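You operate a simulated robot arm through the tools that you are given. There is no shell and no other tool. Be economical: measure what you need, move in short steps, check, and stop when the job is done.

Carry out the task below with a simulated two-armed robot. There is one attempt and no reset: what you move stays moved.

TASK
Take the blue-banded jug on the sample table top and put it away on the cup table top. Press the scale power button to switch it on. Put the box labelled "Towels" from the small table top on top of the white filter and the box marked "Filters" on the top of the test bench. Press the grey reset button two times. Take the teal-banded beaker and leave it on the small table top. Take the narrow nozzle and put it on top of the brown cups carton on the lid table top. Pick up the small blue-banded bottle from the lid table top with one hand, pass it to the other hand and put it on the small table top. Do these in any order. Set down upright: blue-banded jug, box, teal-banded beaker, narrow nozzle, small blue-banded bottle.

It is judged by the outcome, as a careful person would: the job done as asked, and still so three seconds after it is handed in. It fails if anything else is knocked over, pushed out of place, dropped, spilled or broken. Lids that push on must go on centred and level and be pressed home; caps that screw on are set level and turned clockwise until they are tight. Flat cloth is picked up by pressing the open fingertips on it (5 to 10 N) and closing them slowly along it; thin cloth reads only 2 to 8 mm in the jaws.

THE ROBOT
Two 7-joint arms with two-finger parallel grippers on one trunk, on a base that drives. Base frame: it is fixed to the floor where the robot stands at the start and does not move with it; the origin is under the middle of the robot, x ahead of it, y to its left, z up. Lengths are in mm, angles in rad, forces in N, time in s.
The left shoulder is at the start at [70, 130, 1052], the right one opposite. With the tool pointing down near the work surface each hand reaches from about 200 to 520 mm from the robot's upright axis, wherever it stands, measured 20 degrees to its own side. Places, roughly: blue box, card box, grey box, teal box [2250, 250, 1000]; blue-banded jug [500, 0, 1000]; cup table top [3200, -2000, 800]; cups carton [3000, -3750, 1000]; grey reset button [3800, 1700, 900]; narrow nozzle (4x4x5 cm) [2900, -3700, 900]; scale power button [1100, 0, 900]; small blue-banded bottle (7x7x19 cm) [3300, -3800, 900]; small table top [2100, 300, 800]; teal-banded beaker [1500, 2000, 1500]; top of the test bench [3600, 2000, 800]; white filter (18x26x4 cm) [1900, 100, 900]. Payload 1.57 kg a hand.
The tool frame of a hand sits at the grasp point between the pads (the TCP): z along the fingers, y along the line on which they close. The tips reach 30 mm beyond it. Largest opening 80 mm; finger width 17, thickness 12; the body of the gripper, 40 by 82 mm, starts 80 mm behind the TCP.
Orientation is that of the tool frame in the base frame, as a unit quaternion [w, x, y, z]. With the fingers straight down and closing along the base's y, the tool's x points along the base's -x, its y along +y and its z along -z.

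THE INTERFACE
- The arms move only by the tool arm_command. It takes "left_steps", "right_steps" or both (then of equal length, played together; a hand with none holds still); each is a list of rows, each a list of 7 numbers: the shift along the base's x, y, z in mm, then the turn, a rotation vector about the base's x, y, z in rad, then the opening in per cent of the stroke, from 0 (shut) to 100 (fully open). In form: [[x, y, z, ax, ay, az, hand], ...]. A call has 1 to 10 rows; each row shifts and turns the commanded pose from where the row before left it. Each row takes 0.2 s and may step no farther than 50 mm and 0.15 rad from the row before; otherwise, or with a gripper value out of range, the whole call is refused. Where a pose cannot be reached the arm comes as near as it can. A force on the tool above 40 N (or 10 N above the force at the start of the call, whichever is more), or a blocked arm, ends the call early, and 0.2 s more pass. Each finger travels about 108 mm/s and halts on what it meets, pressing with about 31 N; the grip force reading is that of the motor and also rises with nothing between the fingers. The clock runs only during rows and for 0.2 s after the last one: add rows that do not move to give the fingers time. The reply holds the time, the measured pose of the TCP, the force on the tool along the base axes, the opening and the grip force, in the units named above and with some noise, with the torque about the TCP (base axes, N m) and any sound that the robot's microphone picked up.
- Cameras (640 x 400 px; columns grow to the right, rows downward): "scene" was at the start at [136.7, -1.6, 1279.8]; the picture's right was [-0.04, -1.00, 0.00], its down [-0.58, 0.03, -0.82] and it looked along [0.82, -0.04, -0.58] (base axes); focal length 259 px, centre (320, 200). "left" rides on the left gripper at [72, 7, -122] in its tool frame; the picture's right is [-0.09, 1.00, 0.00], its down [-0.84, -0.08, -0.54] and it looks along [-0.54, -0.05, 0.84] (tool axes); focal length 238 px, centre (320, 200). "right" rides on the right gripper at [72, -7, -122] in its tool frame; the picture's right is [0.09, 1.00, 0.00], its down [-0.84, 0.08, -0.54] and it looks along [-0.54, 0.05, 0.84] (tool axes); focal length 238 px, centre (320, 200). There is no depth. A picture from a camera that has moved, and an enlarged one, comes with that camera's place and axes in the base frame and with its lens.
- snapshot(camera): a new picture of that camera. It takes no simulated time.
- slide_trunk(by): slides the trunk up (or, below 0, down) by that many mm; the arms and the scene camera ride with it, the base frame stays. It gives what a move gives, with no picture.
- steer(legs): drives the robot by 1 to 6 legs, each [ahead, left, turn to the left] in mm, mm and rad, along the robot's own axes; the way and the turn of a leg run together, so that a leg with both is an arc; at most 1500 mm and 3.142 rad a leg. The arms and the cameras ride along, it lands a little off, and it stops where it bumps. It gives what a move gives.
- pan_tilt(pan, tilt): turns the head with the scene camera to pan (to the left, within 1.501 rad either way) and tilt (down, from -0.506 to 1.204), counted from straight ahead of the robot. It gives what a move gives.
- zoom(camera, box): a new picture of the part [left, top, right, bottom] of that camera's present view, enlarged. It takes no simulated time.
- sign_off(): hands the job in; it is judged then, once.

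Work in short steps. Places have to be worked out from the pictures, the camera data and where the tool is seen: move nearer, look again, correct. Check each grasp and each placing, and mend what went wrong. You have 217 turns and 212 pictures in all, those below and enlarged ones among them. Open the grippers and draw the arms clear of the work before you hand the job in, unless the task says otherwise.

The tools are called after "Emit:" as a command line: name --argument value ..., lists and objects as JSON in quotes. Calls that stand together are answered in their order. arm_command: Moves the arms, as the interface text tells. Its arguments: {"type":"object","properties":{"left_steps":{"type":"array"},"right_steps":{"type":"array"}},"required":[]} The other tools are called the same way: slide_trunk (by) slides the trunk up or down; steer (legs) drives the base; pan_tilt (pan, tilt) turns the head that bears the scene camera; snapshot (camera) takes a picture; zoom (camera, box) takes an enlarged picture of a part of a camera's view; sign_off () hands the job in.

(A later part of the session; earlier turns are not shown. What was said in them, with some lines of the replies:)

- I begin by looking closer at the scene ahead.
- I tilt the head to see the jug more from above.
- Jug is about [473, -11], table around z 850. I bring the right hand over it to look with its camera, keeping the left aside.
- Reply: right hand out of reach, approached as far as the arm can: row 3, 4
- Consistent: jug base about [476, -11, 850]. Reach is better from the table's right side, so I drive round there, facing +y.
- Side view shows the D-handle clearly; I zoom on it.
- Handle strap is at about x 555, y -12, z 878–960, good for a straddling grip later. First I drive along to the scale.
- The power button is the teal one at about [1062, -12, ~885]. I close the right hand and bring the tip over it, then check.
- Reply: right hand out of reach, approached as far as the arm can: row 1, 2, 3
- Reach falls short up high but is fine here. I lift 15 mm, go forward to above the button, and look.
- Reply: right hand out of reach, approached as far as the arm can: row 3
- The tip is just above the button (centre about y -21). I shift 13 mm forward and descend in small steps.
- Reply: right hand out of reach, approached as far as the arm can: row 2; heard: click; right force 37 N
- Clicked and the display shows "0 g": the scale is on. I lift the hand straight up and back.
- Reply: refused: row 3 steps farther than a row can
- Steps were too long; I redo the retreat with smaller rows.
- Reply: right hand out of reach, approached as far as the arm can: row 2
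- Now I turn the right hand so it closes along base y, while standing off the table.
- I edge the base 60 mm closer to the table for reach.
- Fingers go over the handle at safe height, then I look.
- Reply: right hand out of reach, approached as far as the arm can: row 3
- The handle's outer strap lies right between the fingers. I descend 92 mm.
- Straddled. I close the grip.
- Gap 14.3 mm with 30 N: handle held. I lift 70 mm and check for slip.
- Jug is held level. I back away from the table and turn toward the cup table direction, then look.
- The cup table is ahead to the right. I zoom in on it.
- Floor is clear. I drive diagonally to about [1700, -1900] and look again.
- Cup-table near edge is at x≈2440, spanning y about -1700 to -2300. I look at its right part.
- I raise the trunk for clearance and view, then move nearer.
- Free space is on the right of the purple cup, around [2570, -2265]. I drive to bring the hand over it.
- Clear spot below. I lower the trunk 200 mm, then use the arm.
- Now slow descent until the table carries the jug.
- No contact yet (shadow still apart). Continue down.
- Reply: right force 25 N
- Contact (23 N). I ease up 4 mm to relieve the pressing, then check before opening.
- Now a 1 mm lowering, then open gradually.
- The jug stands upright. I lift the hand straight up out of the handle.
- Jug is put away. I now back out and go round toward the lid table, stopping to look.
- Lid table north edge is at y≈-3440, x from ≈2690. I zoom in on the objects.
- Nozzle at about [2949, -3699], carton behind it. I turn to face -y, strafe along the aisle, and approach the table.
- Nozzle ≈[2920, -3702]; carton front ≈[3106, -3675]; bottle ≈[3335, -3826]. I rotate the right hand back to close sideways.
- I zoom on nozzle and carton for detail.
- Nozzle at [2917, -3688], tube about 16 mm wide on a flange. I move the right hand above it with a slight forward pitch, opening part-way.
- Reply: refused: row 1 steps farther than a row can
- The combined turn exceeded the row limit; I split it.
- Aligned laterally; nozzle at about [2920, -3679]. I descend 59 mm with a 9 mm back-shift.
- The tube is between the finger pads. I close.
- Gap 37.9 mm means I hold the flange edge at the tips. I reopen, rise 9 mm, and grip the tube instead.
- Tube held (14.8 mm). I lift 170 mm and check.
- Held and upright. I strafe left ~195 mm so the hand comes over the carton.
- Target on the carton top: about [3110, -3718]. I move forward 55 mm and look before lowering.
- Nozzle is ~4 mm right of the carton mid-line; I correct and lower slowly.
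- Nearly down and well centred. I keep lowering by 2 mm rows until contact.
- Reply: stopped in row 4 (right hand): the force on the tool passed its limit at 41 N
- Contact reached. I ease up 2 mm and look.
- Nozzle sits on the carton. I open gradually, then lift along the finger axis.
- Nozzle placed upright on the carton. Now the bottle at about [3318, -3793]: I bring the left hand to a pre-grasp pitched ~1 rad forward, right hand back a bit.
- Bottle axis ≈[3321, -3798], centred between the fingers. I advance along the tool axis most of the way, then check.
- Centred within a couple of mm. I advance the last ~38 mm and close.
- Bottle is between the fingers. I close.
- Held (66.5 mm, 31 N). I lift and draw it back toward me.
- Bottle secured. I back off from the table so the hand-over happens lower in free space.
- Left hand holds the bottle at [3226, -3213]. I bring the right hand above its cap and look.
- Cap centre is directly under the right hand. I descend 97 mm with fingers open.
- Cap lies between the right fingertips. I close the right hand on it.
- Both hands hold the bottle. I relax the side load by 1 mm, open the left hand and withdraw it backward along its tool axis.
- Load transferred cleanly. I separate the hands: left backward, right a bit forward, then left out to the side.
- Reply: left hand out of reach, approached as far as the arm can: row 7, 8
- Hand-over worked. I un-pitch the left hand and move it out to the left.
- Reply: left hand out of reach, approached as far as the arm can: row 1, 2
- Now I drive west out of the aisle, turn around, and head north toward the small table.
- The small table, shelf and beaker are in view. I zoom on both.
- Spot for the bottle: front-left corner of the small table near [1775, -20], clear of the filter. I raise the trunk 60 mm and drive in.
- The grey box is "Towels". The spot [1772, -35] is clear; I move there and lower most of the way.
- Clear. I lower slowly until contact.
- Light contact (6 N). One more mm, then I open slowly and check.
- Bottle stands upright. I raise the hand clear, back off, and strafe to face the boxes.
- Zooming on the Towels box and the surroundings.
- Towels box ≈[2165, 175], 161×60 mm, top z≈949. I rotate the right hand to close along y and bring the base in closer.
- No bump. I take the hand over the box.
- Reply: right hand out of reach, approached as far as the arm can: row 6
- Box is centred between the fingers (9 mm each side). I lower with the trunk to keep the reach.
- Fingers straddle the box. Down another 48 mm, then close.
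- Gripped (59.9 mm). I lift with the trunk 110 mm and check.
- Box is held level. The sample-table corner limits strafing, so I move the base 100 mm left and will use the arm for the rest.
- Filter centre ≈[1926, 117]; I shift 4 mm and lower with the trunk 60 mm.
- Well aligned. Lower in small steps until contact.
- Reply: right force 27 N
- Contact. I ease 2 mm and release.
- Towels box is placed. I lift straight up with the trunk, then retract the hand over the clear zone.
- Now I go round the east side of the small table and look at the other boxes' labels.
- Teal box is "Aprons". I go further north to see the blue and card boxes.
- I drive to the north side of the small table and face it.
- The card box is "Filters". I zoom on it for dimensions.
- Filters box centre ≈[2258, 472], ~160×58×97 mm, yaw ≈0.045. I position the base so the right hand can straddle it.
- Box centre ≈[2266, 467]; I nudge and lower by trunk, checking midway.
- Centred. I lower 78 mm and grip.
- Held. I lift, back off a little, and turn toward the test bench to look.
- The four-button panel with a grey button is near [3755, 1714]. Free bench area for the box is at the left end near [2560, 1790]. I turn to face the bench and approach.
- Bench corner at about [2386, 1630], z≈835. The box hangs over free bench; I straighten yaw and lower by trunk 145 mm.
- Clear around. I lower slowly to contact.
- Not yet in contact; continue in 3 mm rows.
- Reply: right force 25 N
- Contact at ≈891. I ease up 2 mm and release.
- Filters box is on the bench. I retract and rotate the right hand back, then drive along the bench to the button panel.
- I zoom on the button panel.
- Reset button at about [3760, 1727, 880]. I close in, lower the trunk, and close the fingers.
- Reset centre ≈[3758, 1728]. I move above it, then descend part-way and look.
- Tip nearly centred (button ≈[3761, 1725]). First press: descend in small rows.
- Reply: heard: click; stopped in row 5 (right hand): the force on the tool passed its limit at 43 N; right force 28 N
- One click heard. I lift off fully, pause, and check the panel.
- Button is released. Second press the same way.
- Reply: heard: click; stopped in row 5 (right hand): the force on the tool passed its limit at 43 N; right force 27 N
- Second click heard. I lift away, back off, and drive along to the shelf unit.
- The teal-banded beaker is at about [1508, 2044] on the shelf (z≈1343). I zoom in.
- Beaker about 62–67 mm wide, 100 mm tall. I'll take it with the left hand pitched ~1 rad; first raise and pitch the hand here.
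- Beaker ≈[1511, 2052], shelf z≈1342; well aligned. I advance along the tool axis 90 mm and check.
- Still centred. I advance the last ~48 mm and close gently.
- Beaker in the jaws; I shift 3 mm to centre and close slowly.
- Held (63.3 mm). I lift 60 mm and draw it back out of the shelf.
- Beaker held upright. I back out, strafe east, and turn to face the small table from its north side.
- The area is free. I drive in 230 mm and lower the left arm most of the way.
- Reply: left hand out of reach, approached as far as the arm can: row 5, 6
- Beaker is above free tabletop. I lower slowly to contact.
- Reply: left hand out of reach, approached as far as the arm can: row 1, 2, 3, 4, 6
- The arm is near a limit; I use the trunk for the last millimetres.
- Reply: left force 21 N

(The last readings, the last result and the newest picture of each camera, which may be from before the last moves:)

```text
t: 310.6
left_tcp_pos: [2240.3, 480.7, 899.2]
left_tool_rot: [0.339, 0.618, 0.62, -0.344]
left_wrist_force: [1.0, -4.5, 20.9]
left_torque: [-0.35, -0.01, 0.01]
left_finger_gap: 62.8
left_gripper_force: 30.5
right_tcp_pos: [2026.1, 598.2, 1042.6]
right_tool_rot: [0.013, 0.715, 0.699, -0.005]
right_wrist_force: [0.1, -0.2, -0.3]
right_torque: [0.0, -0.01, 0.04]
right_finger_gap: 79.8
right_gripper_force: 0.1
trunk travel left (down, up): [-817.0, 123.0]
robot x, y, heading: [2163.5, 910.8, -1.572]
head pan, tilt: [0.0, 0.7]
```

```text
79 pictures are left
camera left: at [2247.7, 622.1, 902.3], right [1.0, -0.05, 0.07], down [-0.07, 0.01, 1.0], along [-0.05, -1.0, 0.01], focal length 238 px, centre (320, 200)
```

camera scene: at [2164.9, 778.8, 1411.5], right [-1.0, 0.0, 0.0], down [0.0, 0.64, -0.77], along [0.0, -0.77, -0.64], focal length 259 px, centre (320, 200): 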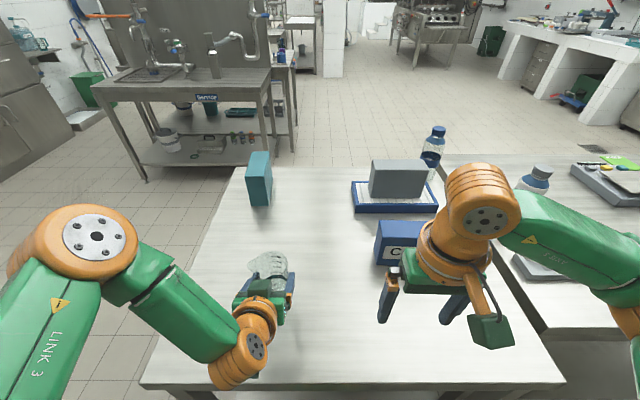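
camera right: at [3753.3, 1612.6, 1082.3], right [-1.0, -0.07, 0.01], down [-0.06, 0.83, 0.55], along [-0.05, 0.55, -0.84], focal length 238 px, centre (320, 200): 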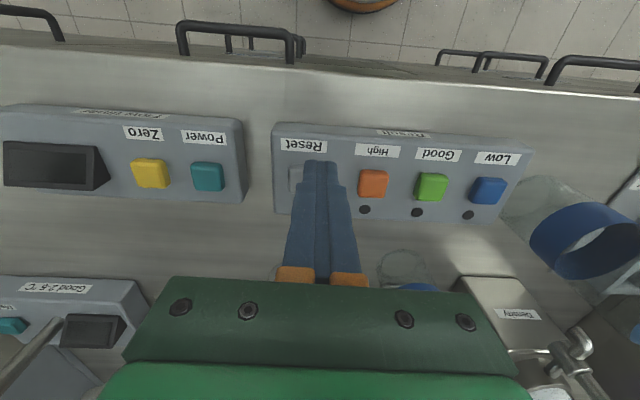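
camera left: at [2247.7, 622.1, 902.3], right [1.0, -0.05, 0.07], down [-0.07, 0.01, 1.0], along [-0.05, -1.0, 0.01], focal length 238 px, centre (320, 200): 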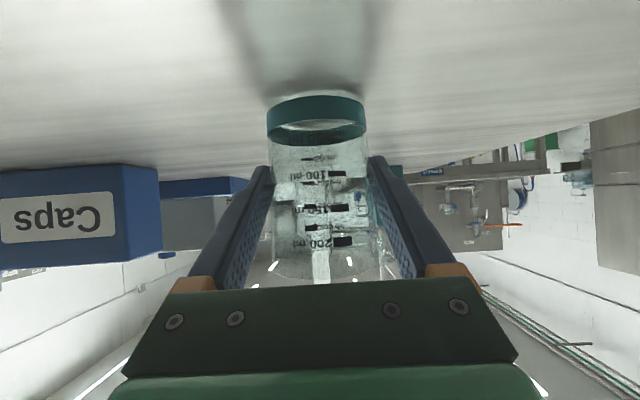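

Contact (21 N). I ease up 2 mm via trunk and then open.

Emit:
slide_trunk --by 2

Emit:
arm_command --left_steps '[[0, 0, 0, 0, 0, 0, 80], [0, 0, 0, 0, 0, 0, 85], [0, 0, 0, 0, 0, 0, 92], [0, 0, 0, 0, 0, 0, 100], [0, 0, 0, 0, 0, 0, 100]]'

Emit:
snapshot --camera "left"

```text
t: 311.1
left_tcp_pos: [2239.2, 479.8, 900.3]
left_tool_rot: [0.337, 0.619, 0.621, -0.342]
left_wrist_force: [0.5, -3.6, 12.6]
left_torque: [-0.49, 0.01, 0.05]
left_finger_gap: 62.6
left_gripper_force: 31.1
right_tcp_pos: [2027.4, 597.4, 1042.9]
right_tool_rot: [0.013, 0.715, 0.699, -0.005]
right_wrist_force: [0.5, 0.3, 0.4]
right_torque: [0.03, -0.04, -0.01]
right_finger_gap: 80.2
right_gripper_force: 0.0
trunk travel left (down, up): [-819.0, 121.0]
robot x, y, heading: [2165.6, 913.3, -1.576]
head pan, tilt: [0.0, 0.7]
```

```text
t: 312.3
left_tcp_pos: [2239.0, 479.6, 899.2]
left_tool_rot: [0.337, 0.619, 0.622, -0.342]
left_wrist_force: [-0.8, 0.5, -0.1]
left_torque: [0.0, 0.01, 0.04]
left_finger_gap: 80.1
left_gripper_force: 0.0
right_tcp_pos: [2028.2, 595.7, 1043.0]
right_tool_rot: [0.013, 0.715, 0.699, -0.005]
right_wrist_force: [0.3, -0.6, 0.4]
right_torque: [-0.02, 0.01, -0.01]
right_finger_gap: 80.2
right_gripper_force: 0.1
trunk travel left (down, up): [-819.0, 121.0]
robot x, y, heading: [2163.7, 909.6, -1.573]
head pan, tilt: [0.0, 0.7]
```

```text
78 pictures are left
camera left: at [2248.0, 621.1, 902.8], right [1.0, -0.05, 0.07], down [-0.07, 0.0, 1.0], along [-0.05, -1.0, 0.0], focal length 238 px, centre (320, 200)
```

left: 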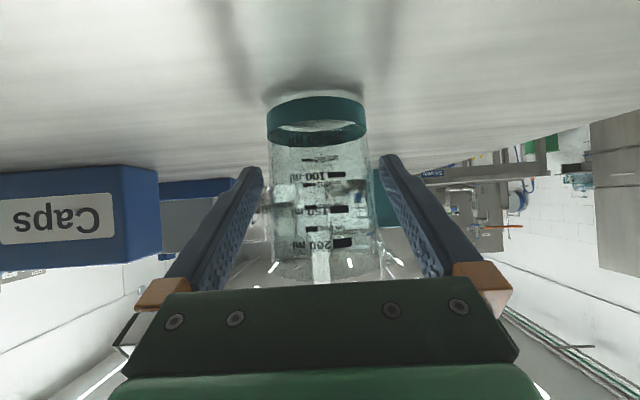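

The beaker stands free with ~8 mm clearance each side. I back the base straight out.

Emit:
steer --legs '[[-100, 0, 0]]'

Emit:
snapshot --camera "left"

Emit:
snapshot --camera "scene"

```text
t: 313.4
left_tcp_pos: [2241.5, 574.6, 897.9]
left_tool_rot: [0.336, 0.62, 0.622, -0.341]
left_wrist_force: [-0.8, -0.6, -0.3]
left_torque: [-0.01, -0.02, 0.01]
left_finger_gap: 80.0
left_gripper_force: 0.1
right_tcp_pos: [2028.0, 692.4, 1042.5]
right_tool_rot: [0.011, 0.715, 0.699, -0.003]
right_wrist_force: [-0.2, -0.2, -0.1]
right_torque: [0.0, 0.03, 0.01]
right_finger_gap: 79.9
right_gripper_force: 0.1
trunk travel left (down, up): [-819.0, 121.0]
robot x, y, heading: [2165.3, 1009.9, -1.571]
head pan, tilt: [0.0, 0.7]
```

```text
77 pictures are left
camera left: at [2248.4, 717.7, 901.9], right [1.0, -0.05, 0.07], down [-0.07, 0.0, 1.0], along [-0.05, -1.0, 0.0], focal length 238 px, centre (320, 200)
```

left: 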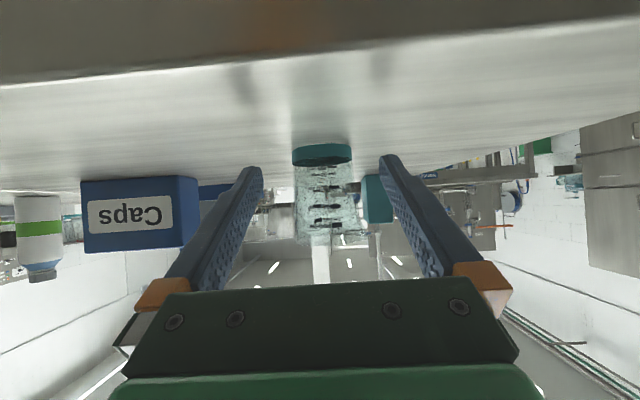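

```text
76 pictures are left
camera scene: at [2164.2, 873.5, 1401.0], right [-1.0, 0.0, 0.0], down [0.0, 0.65, -0.76], along [0.0, -0.76, -0.65], focal length 259 px, centre (320, 200)
```

scene: 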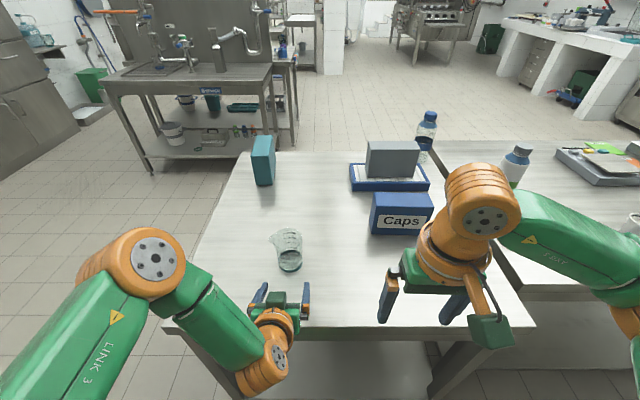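

Beaker stands upright. I back off further and check the final table state.

Emit:
steer --legs '[[-200, 0, 0]]'

Emit:
zoom --camera "scene" --box '[180, 80, 480, 280]'

```text
t: 315.0
left_tcp_pos: [2240.8, 776.1, 897.8]
left_tool_rot: [0.337, 0.618, 0.623, -0.341]
left_wrist_force: [-0.1, -0.5, -0.1]
left_torque: [0.02, -0.03, -0.03]
left_finger_gap: 79.9
left_gripper_force: 0.1
right_tcp_pos: [2028.9, 893.2, 1042.2]
right_tool_rot: [0.012, 0.714, 0.7, -0.003]
right_wrist_force: [0.0, -0.1, 0.7]
right_torque: [0.0, 0.01, -0.01]
right_finger_gap: 80.0
right_gripper_force: 0.1
trunk travel left (down, up): [-819.0, 121.0]
robot x, y, heading: [2163.6, 1210.8, -1.566]
head pan, tilt: [0.0, 0.7]
```

```text
2.00 times, centred on (330, 180) of scene
camera zoom: at [2164.2, 1074.1, 1401.1], right [-1.0, 0.0, 0.0], down [0.0, 0.65, -0.76], along [0.0, -0.76, -0.65], focal length 518 px, centre (300, 240)
```

zoom: 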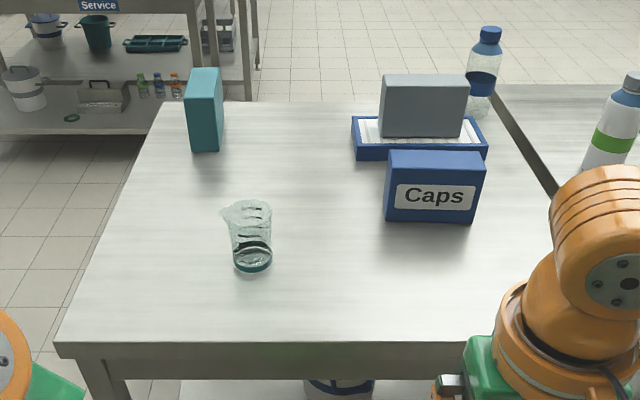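

All the items are in place and upright, the grippers are open and clear of the work, so I hand the job in.

Emit:
sign_off

```text
The job is handed in.
```

All the tasks are done, and the job is handed in:

- **Jug:** the blue-banded jug stands on the cup table top.
- **Scale:** it is switched on; the display showed "0 g".
- **Boxes:** "Towels" is on the white filter and "Filters" is on the test bench.
- **Reset button:** pressed twice, with a click heard each time.
- **Beaker:** the teal-banded beaker stands on the small table top.
- **Nozzle:** the narrow nozzle is on top of the cups carton.
- **Bottle:** the small blue-banded bottle was passed from the left hand to the right and stands on the small table top.
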